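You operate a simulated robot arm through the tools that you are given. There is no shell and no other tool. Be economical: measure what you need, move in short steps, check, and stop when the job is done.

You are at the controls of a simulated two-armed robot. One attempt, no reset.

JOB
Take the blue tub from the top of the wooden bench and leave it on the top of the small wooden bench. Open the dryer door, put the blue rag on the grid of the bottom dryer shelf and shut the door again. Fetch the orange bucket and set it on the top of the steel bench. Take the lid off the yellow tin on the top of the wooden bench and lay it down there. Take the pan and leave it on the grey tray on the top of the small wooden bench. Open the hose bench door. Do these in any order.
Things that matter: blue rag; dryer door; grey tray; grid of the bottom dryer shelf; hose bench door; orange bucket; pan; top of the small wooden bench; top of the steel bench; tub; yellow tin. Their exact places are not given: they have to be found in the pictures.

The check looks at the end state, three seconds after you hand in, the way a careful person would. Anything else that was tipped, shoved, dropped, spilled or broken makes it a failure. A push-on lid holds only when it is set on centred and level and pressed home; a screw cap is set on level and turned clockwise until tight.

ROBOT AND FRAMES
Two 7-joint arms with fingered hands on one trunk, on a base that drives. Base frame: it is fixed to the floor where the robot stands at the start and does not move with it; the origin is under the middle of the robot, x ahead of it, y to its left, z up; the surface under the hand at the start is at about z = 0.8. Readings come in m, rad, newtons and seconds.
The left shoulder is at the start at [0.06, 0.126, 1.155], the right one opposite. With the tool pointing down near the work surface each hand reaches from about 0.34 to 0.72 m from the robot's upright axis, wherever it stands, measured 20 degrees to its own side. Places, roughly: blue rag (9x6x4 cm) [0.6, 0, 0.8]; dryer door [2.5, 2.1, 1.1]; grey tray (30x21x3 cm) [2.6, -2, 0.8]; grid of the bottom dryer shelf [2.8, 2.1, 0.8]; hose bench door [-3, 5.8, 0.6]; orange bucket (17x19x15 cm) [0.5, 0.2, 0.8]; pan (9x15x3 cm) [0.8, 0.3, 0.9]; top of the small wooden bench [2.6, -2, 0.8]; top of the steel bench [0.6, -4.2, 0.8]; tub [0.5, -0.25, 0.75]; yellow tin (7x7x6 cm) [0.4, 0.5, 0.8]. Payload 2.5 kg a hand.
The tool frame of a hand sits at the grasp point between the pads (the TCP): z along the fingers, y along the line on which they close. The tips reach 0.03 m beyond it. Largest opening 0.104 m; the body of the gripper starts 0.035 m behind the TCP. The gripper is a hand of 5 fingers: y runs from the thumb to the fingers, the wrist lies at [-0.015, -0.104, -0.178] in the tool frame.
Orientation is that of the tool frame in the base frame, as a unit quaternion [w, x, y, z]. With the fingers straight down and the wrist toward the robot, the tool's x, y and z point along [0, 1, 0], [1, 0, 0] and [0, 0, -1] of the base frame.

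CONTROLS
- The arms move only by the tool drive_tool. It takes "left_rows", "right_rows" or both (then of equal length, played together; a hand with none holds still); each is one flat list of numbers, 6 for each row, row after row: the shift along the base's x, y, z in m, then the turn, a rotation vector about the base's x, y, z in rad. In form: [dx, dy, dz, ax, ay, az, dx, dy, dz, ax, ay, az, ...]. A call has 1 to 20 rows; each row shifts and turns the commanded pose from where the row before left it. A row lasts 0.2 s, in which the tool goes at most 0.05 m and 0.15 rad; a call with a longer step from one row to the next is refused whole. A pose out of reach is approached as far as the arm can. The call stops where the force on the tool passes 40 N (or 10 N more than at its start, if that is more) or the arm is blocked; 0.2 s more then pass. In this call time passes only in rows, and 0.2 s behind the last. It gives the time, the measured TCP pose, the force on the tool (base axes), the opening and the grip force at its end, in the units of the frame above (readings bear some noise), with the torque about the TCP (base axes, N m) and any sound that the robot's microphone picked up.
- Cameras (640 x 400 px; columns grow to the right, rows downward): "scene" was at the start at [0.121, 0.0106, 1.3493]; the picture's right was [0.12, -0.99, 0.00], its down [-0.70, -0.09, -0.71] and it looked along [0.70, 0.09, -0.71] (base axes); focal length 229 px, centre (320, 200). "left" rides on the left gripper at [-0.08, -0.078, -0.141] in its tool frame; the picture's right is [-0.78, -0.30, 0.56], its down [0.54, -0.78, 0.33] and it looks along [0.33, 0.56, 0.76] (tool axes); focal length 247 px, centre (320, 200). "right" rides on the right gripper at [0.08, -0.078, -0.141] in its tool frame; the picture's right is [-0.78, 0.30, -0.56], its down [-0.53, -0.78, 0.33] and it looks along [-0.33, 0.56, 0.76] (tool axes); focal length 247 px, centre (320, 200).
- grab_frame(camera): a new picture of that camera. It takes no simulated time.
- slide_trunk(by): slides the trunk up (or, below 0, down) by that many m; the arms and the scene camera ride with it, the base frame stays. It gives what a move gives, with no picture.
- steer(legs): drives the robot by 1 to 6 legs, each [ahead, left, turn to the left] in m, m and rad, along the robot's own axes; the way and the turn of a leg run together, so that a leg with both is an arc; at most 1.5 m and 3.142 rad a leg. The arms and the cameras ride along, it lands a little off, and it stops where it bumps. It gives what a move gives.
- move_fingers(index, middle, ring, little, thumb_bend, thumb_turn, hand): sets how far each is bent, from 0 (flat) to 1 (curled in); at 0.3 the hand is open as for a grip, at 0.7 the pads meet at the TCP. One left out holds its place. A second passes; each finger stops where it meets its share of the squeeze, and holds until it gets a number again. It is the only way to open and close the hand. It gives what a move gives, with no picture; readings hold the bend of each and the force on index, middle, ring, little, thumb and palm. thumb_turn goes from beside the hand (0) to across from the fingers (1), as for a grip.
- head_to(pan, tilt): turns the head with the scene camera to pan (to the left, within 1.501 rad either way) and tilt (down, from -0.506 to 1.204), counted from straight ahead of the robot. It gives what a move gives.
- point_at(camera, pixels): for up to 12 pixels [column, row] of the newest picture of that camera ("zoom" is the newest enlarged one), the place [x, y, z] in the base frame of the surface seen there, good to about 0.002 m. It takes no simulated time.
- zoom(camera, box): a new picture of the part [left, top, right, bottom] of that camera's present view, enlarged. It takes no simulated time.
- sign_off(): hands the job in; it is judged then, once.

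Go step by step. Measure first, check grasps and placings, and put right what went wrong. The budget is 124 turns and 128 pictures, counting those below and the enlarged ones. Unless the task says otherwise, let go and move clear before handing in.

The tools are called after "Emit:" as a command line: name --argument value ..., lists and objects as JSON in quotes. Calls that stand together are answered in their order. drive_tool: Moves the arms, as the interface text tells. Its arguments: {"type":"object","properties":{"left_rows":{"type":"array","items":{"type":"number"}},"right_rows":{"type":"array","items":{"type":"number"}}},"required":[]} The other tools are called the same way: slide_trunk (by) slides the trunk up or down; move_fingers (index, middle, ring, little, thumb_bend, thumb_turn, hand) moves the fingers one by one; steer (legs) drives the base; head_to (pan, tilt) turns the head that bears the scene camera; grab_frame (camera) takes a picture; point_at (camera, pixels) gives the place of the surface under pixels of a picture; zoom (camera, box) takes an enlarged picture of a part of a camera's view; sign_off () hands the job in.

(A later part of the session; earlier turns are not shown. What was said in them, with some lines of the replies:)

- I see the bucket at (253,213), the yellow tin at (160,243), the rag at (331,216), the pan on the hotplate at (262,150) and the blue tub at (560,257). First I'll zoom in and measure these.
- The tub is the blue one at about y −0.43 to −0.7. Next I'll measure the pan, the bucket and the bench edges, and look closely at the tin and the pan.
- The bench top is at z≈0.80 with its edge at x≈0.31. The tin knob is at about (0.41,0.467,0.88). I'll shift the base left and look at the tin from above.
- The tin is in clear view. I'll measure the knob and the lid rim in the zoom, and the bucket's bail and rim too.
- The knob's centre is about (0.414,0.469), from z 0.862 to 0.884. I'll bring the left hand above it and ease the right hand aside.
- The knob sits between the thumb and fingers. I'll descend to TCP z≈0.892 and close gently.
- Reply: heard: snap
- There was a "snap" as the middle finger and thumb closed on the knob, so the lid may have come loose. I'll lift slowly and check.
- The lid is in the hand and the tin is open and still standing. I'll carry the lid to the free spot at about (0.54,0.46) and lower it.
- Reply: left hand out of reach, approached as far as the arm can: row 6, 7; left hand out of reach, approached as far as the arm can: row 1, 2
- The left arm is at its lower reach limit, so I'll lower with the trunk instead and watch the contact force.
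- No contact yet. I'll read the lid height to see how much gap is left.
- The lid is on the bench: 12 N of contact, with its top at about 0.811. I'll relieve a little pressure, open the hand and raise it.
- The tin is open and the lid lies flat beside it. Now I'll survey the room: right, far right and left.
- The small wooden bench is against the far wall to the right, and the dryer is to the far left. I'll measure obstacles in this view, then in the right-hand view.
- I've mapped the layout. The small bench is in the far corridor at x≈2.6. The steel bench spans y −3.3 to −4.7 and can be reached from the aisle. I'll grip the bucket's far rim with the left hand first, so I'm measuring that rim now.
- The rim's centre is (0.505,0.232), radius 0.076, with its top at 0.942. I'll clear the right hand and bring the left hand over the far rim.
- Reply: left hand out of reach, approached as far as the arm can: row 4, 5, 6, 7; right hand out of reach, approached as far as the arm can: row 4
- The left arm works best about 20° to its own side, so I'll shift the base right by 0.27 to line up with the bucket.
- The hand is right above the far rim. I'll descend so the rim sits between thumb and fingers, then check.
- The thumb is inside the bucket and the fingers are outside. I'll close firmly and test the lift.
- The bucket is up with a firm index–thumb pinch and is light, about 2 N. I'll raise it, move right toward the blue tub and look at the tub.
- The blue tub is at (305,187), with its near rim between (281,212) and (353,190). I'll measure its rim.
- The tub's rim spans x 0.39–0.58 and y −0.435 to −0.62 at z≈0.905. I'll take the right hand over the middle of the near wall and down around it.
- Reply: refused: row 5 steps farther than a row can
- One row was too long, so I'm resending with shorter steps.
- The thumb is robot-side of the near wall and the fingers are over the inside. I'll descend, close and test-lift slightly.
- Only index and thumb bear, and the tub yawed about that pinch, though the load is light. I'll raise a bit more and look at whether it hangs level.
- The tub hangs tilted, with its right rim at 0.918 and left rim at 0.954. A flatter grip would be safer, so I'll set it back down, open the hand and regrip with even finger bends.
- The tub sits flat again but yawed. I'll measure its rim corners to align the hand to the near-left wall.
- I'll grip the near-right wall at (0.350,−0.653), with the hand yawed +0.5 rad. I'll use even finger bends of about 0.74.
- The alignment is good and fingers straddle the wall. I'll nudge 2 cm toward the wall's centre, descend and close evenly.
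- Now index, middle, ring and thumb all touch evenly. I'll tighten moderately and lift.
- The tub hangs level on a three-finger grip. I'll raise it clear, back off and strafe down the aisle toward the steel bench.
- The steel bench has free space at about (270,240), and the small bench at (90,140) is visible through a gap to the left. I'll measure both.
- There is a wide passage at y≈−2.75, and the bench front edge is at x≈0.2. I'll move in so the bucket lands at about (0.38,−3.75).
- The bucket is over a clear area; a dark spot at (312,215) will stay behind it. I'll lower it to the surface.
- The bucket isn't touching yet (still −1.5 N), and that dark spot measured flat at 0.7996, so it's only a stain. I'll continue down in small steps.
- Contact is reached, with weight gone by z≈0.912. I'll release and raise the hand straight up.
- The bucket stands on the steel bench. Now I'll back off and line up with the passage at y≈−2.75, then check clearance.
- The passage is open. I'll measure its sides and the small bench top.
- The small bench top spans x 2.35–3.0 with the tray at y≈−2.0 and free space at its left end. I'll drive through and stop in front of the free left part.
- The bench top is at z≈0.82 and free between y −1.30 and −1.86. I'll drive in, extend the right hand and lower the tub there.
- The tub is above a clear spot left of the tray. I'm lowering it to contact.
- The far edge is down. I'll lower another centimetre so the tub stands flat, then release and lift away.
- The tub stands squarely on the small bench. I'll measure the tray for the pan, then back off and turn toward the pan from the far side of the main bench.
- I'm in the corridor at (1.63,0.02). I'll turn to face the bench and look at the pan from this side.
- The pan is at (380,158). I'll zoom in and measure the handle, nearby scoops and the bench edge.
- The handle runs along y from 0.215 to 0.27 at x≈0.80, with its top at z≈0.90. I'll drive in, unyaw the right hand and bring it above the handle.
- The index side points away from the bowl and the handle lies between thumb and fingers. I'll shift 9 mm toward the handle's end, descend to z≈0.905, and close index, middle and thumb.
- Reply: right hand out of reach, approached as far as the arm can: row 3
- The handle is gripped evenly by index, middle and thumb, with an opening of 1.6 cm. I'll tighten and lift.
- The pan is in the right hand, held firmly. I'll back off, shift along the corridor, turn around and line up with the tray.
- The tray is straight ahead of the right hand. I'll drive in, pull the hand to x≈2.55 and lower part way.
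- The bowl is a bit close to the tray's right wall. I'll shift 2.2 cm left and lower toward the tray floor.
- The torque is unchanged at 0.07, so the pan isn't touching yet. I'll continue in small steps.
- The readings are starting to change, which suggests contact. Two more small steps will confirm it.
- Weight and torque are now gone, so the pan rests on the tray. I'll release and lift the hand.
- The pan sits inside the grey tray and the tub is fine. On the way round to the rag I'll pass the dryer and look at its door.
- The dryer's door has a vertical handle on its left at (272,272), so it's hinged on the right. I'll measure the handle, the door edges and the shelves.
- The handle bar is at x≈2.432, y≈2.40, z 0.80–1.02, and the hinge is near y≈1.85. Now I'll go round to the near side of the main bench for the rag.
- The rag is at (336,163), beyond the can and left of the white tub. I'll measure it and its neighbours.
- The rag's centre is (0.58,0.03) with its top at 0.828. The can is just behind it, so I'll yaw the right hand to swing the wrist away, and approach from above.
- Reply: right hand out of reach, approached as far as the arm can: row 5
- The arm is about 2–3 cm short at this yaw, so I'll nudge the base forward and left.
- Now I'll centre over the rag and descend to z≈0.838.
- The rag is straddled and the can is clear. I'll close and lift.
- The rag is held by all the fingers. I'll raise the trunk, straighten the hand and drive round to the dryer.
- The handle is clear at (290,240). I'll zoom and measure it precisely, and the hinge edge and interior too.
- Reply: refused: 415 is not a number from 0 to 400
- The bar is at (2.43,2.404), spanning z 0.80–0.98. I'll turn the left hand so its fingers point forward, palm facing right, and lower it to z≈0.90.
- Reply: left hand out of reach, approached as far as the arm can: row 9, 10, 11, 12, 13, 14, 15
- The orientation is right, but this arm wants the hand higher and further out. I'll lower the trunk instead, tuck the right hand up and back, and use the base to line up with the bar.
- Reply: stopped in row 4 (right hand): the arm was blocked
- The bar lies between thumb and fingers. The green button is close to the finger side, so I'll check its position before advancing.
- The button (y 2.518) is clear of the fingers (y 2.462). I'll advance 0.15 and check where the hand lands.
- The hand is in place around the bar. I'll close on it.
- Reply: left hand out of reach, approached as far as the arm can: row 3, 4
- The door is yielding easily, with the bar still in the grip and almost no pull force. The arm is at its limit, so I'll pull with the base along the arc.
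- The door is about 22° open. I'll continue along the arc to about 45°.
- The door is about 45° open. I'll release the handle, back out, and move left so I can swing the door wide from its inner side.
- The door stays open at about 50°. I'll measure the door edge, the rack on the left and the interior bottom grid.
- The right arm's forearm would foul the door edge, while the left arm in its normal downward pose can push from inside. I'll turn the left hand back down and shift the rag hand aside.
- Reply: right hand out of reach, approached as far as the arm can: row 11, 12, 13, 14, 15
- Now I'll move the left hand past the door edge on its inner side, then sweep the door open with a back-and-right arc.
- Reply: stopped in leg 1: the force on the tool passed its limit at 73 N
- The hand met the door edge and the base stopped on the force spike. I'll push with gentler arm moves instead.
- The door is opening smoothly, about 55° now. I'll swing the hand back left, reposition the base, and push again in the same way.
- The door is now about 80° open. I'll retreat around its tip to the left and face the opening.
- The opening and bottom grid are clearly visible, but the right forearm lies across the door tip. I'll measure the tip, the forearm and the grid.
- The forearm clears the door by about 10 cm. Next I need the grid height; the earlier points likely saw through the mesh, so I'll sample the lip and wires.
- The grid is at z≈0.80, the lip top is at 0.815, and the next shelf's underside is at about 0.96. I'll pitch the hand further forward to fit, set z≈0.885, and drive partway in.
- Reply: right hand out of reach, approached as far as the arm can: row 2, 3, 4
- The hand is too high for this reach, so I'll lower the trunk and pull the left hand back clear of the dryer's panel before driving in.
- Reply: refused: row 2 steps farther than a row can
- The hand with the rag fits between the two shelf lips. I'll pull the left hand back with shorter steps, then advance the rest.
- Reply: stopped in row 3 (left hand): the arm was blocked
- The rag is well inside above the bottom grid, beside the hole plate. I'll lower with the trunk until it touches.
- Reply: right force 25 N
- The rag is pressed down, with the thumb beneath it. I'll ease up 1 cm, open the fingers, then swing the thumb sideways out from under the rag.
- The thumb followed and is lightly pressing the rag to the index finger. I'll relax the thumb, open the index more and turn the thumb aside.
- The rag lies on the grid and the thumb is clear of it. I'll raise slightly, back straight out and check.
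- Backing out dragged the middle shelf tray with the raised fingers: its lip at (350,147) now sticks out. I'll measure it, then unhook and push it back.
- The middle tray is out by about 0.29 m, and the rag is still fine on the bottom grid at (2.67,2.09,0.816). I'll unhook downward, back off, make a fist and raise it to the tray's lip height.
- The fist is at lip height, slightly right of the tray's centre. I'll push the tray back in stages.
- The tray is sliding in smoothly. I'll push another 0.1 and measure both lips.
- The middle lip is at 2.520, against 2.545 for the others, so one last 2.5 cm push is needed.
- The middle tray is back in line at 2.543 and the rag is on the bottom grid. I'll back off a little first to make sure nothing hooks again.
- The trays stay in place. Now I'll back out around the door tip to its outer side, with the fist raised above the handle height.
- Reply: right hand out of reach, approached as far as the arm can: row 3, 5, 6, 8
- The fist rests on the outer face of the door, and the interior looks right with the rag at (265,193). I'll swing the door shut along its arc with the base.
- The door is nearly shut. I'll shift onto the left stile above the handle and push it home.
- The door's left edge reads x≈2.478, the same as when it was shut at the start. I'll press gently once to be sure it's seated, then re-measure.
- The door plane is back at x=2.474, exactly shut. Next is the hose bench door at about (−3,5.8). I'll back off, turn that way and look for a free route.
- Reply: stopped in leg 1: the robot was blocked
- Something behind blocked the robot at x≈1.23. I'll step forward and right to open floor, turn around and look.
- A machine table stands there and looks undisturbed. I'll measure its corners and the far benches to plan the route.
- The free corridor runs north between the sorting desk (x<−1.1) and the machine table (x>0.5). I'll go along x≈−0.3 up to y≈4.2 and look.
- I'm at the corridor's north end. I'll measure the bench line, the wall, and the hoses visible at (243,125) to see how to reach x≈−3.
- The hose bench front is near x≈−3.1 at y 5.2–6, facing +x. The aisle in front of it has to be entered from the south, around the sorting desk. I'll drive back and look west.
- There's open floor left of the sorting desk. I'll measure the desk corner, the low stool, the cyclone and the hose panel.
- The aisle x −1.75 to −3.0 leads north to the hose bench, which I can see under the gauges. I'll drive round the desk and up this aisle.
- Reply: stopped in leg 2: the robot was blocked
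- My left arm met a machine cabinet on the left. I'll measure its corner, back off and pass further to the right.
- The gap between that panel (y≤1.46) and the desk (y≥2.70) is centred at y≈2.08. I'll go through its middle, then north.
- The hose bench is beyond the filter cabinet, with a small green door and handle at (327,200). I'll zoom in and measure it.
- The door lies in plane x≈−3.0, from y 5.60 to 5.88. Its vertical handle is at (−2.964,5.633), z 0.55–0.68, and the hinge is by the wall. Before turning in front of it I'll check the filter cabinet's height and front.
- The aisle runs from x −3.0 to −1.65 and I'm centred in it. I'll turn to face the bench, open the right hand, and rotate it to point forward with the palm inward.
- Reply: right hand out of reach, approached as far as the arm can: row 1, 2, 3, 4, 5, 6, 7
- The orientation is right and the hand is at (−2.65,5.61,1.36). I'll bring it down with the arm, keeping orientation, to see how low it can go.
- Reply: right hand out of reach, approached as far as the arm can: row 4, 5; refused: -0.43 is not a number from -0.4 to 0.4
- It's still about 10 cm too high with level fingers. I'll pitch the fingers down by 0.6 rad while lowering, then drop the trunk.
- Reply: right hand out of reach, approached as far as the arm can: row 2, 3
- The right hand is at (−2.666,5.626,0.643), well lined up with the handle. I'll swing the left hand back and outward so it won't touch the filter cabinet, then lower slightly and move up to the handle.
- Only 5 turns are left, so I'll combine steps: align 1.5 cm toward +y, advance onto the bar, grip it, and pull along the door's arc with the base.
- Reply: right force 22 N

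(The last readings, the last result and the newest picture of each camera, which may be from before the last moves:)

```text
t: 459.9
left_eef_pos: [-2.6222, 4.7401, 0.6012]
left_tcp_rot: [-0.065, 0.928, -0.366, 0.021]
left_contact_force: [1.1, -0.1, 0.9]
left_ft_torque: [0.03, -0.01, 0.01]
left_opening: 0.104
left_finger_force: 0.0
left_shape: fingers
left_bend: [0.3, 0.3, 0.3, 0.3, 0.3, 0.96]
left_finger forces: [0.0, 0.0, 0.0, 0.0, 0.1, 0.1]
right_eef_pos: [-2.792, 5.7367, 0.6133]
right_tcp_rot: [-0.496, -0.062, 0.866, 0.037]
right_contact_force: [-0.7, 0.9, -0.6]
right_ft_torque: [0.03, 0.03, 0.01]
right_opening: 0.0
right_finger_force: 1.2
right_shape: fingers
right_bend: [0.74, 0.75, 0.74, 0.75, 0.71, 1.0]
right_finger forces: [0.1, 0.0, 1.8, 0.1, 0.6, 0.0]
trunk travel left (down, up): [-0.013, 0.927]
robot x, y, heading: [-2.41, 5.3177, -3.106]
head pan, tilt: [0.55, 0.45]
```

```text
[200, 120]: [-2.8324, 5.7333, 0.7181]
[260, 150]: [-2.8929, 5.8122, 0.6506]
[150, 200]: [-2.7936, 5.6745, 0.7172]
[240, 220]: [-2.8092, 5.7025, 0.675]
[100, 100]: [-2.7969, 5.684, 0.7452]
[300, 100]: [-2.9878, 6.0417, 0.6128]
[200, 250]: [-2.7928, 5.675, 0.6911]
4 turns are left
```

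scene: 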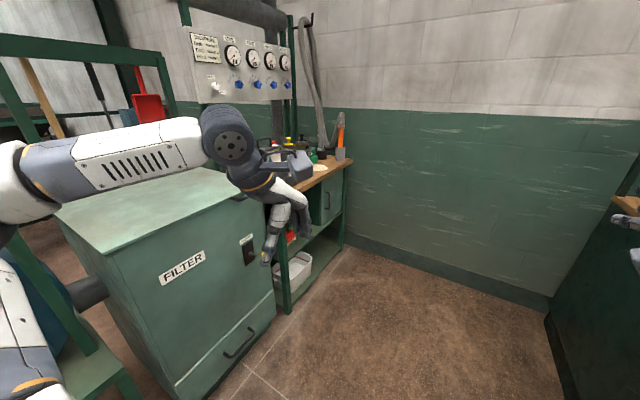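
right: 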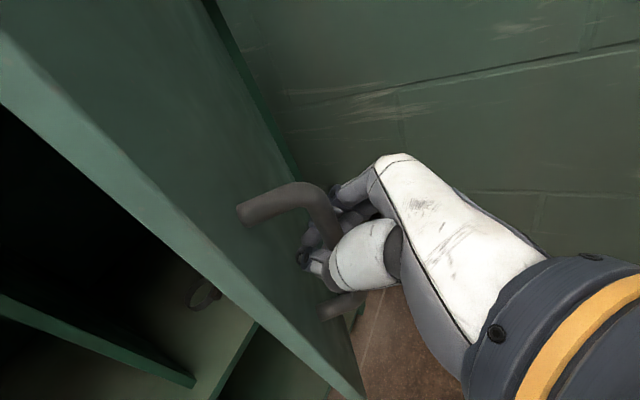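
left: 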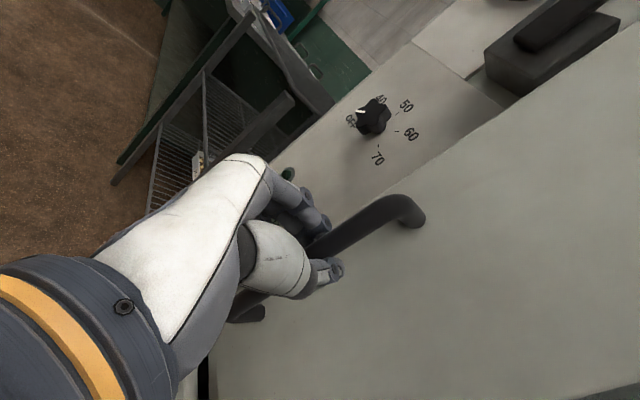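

The door is about 45° open with the bar still in hand. I'll pull it further, release, back out, make a fist, and push it wider from its inner side, then withdraw.

Emit:
steer --legs '[[-0.03, -0.05, 0], [-0.018, -0.05, 0]]'

Emit:
move_fingers --hand "right" --index 0.3 --middle 0.3 --ring 0.3 --little 0.3 --thumb_bend 0.3

Emit:
steer --legs '[[-0.16, 0, 0], [0, 0.26, 0]]'

Emit:
move_fingers --hand "right" --index 0.9 --middle 0.9 --ring 0.9 --little 0.9 --thumb_bend 0.7

Emit:
grab_frame --camera "right"

Emit:
point_at --camera "right" --pixels '[[100, 60], [160, 60], [200, 100], [240, 120], [280, 140], [300, 100], [320, 60], [260, 60], [250, 160], [200, 160]]'

```text
t: 461.4
left_eef_pos: [-2.5773, 4.8415, 0.6001]
left_tcp_rot: [-0.064, 0.928, -0.366, 0.02]
left_contact_force: [-0.5, -0.3, 0.9]
left_ft_torque: [0.01, 0.01, -0.01]
left_opening: 0.1036
left_finger_force: 0.2
left_shape: fingers
left_bend: [0.3, 0.3, 0.3, 0.3, 0.3, 0.96]
left_finger forces: [0.0, 0.0, 0.0, 0.0, 0.1, 0.0]
right_eef_pos: [-2.7494, 5.8373, 0.6147]
right_tcp_rot: [-0.495, -0.063, 0.866, 0.036]
right_contact_force: [0.0, -0.1, 0.3]
right_ft_torque: [0.03, 0.0, 0.03]
right_opening: 0.0002
right_finger_force: 0.0
right_shape: fingers
right_bend: [0.74, 0.75, 0.75, 0.75, 0.71, 1.0]
right_finger forces: [0.0, 0.1, 0.1, 0.0, 0.0, 0.0]
trunk travel left (down, up): [-0.013, 0.927]
robot x, y, heading: [-2.3637, 5.4143, -3.109]
head pan, tilt: [0.55, 0.45]
```

```text
t: 462.4
left_eef_pos: [-2.5781, 4.8419, 0.5997]
left_tcp_rot: [-0.065, 0.928, -0.366, 0.021]
left_contact_force: [-0.6, 0.2, 0.7]
left_ft_torque: [0.03, 0.02, 0.01]
left_opening: 0.1034
left_finger_force: 0.2
left_shape: fingers
left_bend: [0.3, 0.3, 0.3, 0.3, 0.3, 0.96]
left_finger forces: [0.0, 0.1, 0.1, 0.1, 0.1, 0.0]
right_eef_pos: [-2.7495, 5.8384, 0.6144]
right_tcp_rot: [-0.495, -0.062, 0.866, 0.037]
right_contact_force: [-0.9, 5.2, 2.7]
right_ft_torque: [0.57, -0.12, -0.97]
right_opening: 0.0719
right_finger_force: 16.8
right_shape: fingers
right_bend: [0.3, 0.3, 0.3, 0.3, 0.53, 0.98]
right_finger forces: [0.0, 0.0, 0.0, 0.0, 34.3, 0.0]
trunk travel left (down, up): [-0.013, 0.927]
robot x, y, heading: [-2.3644, 5.4193, -3.11]
head pan, tilt: [0.55, 0.45]
```

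```text
t: 465.3
left_eef_pos: [-2.4125, 4.585, 0.6016]
left_tcp_rot: [-0.065, 0.928, -0.367, 0.021]
left_contact_force: [-0.5, -0.5, -0.1]
left_ft_torque: [0.0, -0.02, -0.03]
left_opening: 0.1032
left_finger_force: 0.1
left_shape: fingers
left_bend: [0.3, 0.3, 0.3, 0.3, 0.3, 0.96]
left_finger forces: [0.0, 0.0, 0.0, 0.0, 0.1, 0.1]
right_eef_pos: [-2.5804, 5.5819, 0.6133]
right_tcp_rot: [-0.496, -0.06, 0.866, 0.038]
right_contact_force: [-0.5, -0.2, 0.3]
right_ft_torque: [-0.01, 0.01, -0.02]
right_opening: 0.1028
right_finger_force: 0.0
right_shape: fingers
right_bend: [0.3, 0.3, 0.3, 0.3, 0.3, 0.96]
right_finger forces: [0.0, 0.0, 0.0, 0.0, 0.1, 0.0]
trunk travel left (down, up): [-0.013, 0.927]
robot x, y, heading: [-2.1962, 5.1599, -3.109]
head pan, tilt: [0.55, 0.45]
```

```text
t: 466.3
left_eef_pos: [-2.4128, 4.5855, 0.6004]
left_tcp_rot: [-0.065, 0.927, -0.368, 0.021]
left_contact_force: [-0.6, -0.6, 0.1]
left_ft_torque: [-0.05, 0.0, -0.01]
left_opening: 0.1035
left_finger_force: 0.2
left_shape: fingers
left_bend: [0.3, 0.3, 0.3, 0.3, 0.3, 0.96]
left_finger forces: [0.0, 0.0, 0.0, 0.0, 0.1, 0.1]
right_eef_pos: [-2.5805, 5.5818, 0.614]
right_tcp_rot: [-0.496, -0.061, 0.866, 0.037]
right_contact_force: [-0.1, -0.2, 0.4]
right_ft_torque: [-0.01, 0.01, 0.0]
right_opening: 0.022
right_finger_force: 0.1
right_shape: fingers
right_bend: [0.89, 0.9, 0.9, 0.9, 0.67, 1.0]
right_finger forces: [0.0, 0.0, 0.1, 0.0, 0.0, 0.1]
trunk travel left (down, up): [-0.013, 0.927]
robot x, y, heading: [-2.1987, 5.1557, -3.113]
head pan, tilt: [0.55, 0.45]
```

```text
1 pictures are left
```

right: 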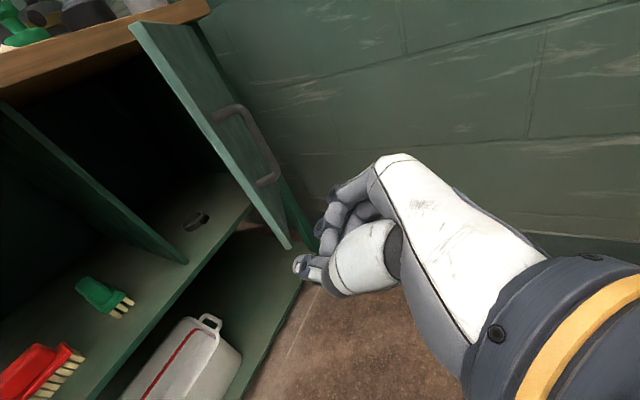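

```text
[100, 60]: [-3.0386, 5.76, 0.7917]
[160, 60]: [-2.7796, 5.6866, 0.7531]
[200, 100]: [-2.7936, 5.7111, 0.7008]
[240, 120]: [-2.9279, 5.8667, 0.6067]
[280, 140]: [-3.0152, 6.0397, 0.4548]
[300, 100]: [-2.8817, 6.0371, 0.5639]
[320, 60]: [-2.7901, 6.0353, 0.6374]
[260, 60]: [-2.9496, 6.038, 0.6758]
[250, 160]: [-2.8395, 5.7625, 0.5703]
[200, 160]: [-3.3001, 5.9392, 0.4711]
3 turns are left
```

The door stands at about 48° after the grip slipped. I'll reach inside its edge, push it wider gently with the arm and then the base, withdraw, and take a last look.

Emit:
steer --legs '[[0, 0.05, 0], [0.27, 0, 0]]'

Emit:
drive_tool --right_rows '[0, 0.012, 0, 0, 0, 0, 0, 0.015, 0, 0, 0, 0, 0, 0.015, 0, 0, 0, 0, 0, 0.015, 0, 0, 0, 0, 0, 0.015, 0, 0, 0, 0, 0, 0.015, 0, 0, 0, 0, 0, 0.015, 0, 0, 0, 0, 0, 0.015, 0, 0, 0, 0, 0, 0.015, 0, 0, 0, 0]'

Emit:
steer --legs '[[0, -0.08, 0], [0, -0.08, 0]]'

Emit:
steer --legs '[[0, 0.12, 0], [-0.3, 0, 0]]'

Emit:
head_to --pan -0.5 --tilt 0.3

Emit:
grab_frame --camera "scene"

```text
t: 468.7
left_eef_pos: [-2.6754, 4.5284, 0.601]
left_tcp_rot: [-0.064, 0.927, -0.368, 0.02]
left_contact_force: [0.7, -0.4, -0.5]
left_ft_torque: [-0.02, 0.01, -0.01]
left_opening: 0.1035
left_finger_force: 0.1
left_shape: fingers
left_bend: [0.3, 0.3, 0.3, 0.3, 0.3, 0.96]
left_finger forces: [0.0, 0.1, 0.0, 0.1, 0.1, 0.0]
right_eef_pos: [-2.8423, 5.5254, 0.6132]
right_tcp_rot: [-0.495, -0.061, 0.866, 0.037]
right_contact_force: [0.0, 1.0, -0.3]
right_ft_torque: [0.03, 0.01, -0.03]
right_opening: 0.0222
right_finger_force: 0.0
right_shape: fingers
right_bend: [0.89, 0.9, 0.9, 0.9, 0.67, 1.0]
right_finger forces: [0.0, 0.0, 0.0, 0.0, 0.1, 0.0]
trunk travel left (down, up): [-0.013, 0.927]
robot x, y, heading: [-2.4562, 5.0989, -3.112]
head pan, tilt: [0.55, 0.45]
```

```text
t: 470.7
left_eef_pos: [-2.6768, 4.528, 0.6008]
left_tcp_rot: [-0.065, 0.928, -0.367, 0.02]
left_contact_force: [-0.5, -0.5, -0.3]
left_ft_torque: [0.03, 0.0, 0.04]
left_opening: 0.1035
left_finger_force: 0.0
left_shape: fingers
left_bend: [0.3, 0.3, 0.3, 0.3, 0.3, 0.96]
left_finger forces: [0.1, 0.0, 0.0, 0.1, 0.0, 0.0]
right_eef_pos: [-2.8429, 5.6574, 0.613]
right_tcp_rot: [-0.495, -0.06, 0.866, 0.038]
right_contact_force: [-0.2, -0.3, 0.0]
right_ft_torque: [0.01, 0.03, 0.01]
right_opening: 0.0219
right_finger_force: 0.0
right_shape: fingers
right_bend: [0.89, 0.9, 0.9, 0.9, 0.67, 1.0]
right_finger forces: [0.1, 0.1, 0.1, 0.0, 0.1, 0.0]
trunk travel left (down, up): [-0.013, 0.927]
robot x, y, heading: [-2.4596, 5.0986, -3.113]
head pan, tilt: [0.55, 0.45]
```

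```text
t: 472.5
left_eef_pos: [-2.6808, 4.6908, 0.602]
left_tcp_rot: [-0.064, 0.928, -0.367, 0.02]
left_contact_force: [-0.5, -0.3, -0.2]
left_ft_torque: [0.04, 0.0, 0.0]
left_opening: 0.1034
left_finger_force: 0.0
left_shape: fingers
left_bend: [0.3, 0.3, 0.3, 0.3, 0.3, 0.96]
left_finger forces: [0.0, 0.0, 0.1, 0.0, 0.1, 0.1]
right_eef_pos: [-2.8477, 5.8195, 0.613]
right_tcp_rot: [-0.495, -0.061, 0.866, 0.037]
right_contact_force: [0.2, 0.3, 0.7]
right_ft_torque: [0.0, -0.02, 0.01]
right_opening: 0.0221
right_finger_force: 0.0
right_shape: fingers
right_bend: [0.89, 0.9, 0.9, 0.9, 0.67, 1.0]
right_finger forces: [0.0, 0.0, 0.0, 0.0, 0.1, 0.0]
trunk travel left (down, up): [-0.013, 0.927]
robot x, y, heading: [-2.4635, 5.2655, -3.109]
head pan, tilt: [0.55, 0.45]
```

```text
t: 475.4
left_eef_pos: [-2.3746, 4.5806, 0.6011]
left_tcp_rot: [-0.064, 0.928, -0.367, 0.021]
left_contact_force: [0.5, -0.2, 0.0]
left_ft_torque: [-0.04, -0.01, 0.02]
left_opening: 0.1031
left_finger_force: 0.0
left_shape: fingers
left_bend: [0.3, 0.3, 0.3, 0.3, 0.3, 0.96]
left_finger forces: [0.0, 0.0, 0.1, 0.0, 0.0, 0.1]
right_eef_pos: [-2.5434, 5.7092, 0.6133]
right_tcp_rot: [-0.495, -0.062, 0.866, 0.038]
right_contact_force: [0.7, 0.6, -0.5]
right_ft_torque: [-0.01, 0.0, 0.03]
right_opening: 0.0222
right_finger_force: 0.1
right_shape: fingers
right_bend: [0.89, 0.9, 0.9, 0.9, 0.67, 1.0]
right_finger forces: [0.0, 0.0, 0.0, 0.0, 0.0, 0.0]
trunk travel left (down, up): [-0.013, 0.927]
robot x, y, heading: [-2.1599, 5.1526, -3.106]
head pan, tilt: [0.55, 0.45]
```

```text
t: 476.7
left_eef_pos: [-2.3736, 4.582, 0.6006]
left_tcp_rot: [-0.065, 0.928, -0.367, 0.021]
left_contact_force: [0.7, -0.2, 0.7]
left_ft_torque: [0.0, -0.02, 0.01]
left_opening: 0.1034
left_finger_force: 0.1
left_shape: fingers
left_bend: [0.3, 0.3, 0.3, 0.3, 0.3, 0.96]
left_finger forces: [0.0, 0.0, 0.0, 0.1, 0.0, 0.0]
right_eef_pos: [-2.5445, 5.7092, 0.6122]
right_tcp_rot: [-0.495, -0.061, 0.866, 0.037]
right_contact_force: [-0.4, 0.3, -0.2]
right_ft_torque: [0.02, 0.03, 0.02]
right_opening: 0.0219
right_finger_force: 0.0
right_shape: fingers
right_bend: [0.89, 0.9, 0.9, 0.9, 0.67, 1.0]
right_finger forces: [0.0, 0.0, 0.1, 0.1, 0.0, 0.0]
trunk travel left (down, up): [-0.013, 0.927]
robot x, y, heading: [-2.1582, 5.1514, -3.108]
head pan, tilt: [-0.499, 0.3]
```

```text
0 pictures are left
2 turns are left
```

scene: 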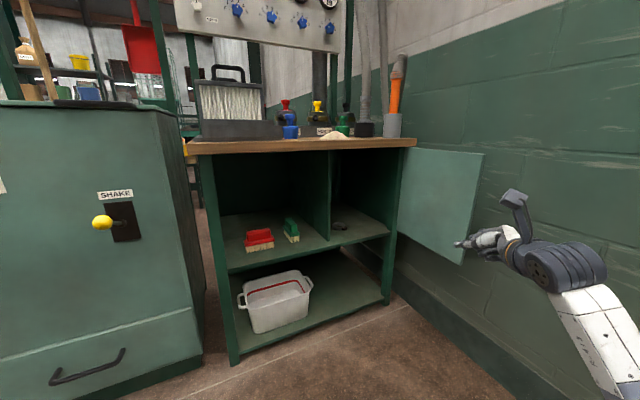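

The last picture shows the hose bench door wide open at (440,200), with the fist clear of it. The other five jobs are done, so I'm handing in.

Emit:
sign_off

```text
The job is handed in.
```

All six parts of the job are done and handed in, but two things got knocked on the way.

- **Blue tub:** it stands on the small wooden bench, to the left of the tray.
- **Blue rag and dryer:** the rag is on the grid of the bottom shelf, and the door measured shut at its original position.
- **Orange bucket:** it stands on the top of the steel bench.
- **Yellow tin:** the lid lies on the wooden bench beside the open tin.
- **Pan:** it sits inside the grey tray on the small wooden bench.
- **Hose bench door:** it is wide open, at roughly 80 to 90 degrees.

**What got knocked:**
- **Middle dryer tray:** backing out of the dryer pulled it about 29 cm out. I pushed it back, and its lip lined up with the others when measured.
- **Bumps while driving:** the robot backed into something, most likely a machine table, near the dryer. Its left arm also met a machine cabinet near the sorting desk. The table looked undisturbed; I saw no sign of damage at the cabinet, but didn't check it closely.
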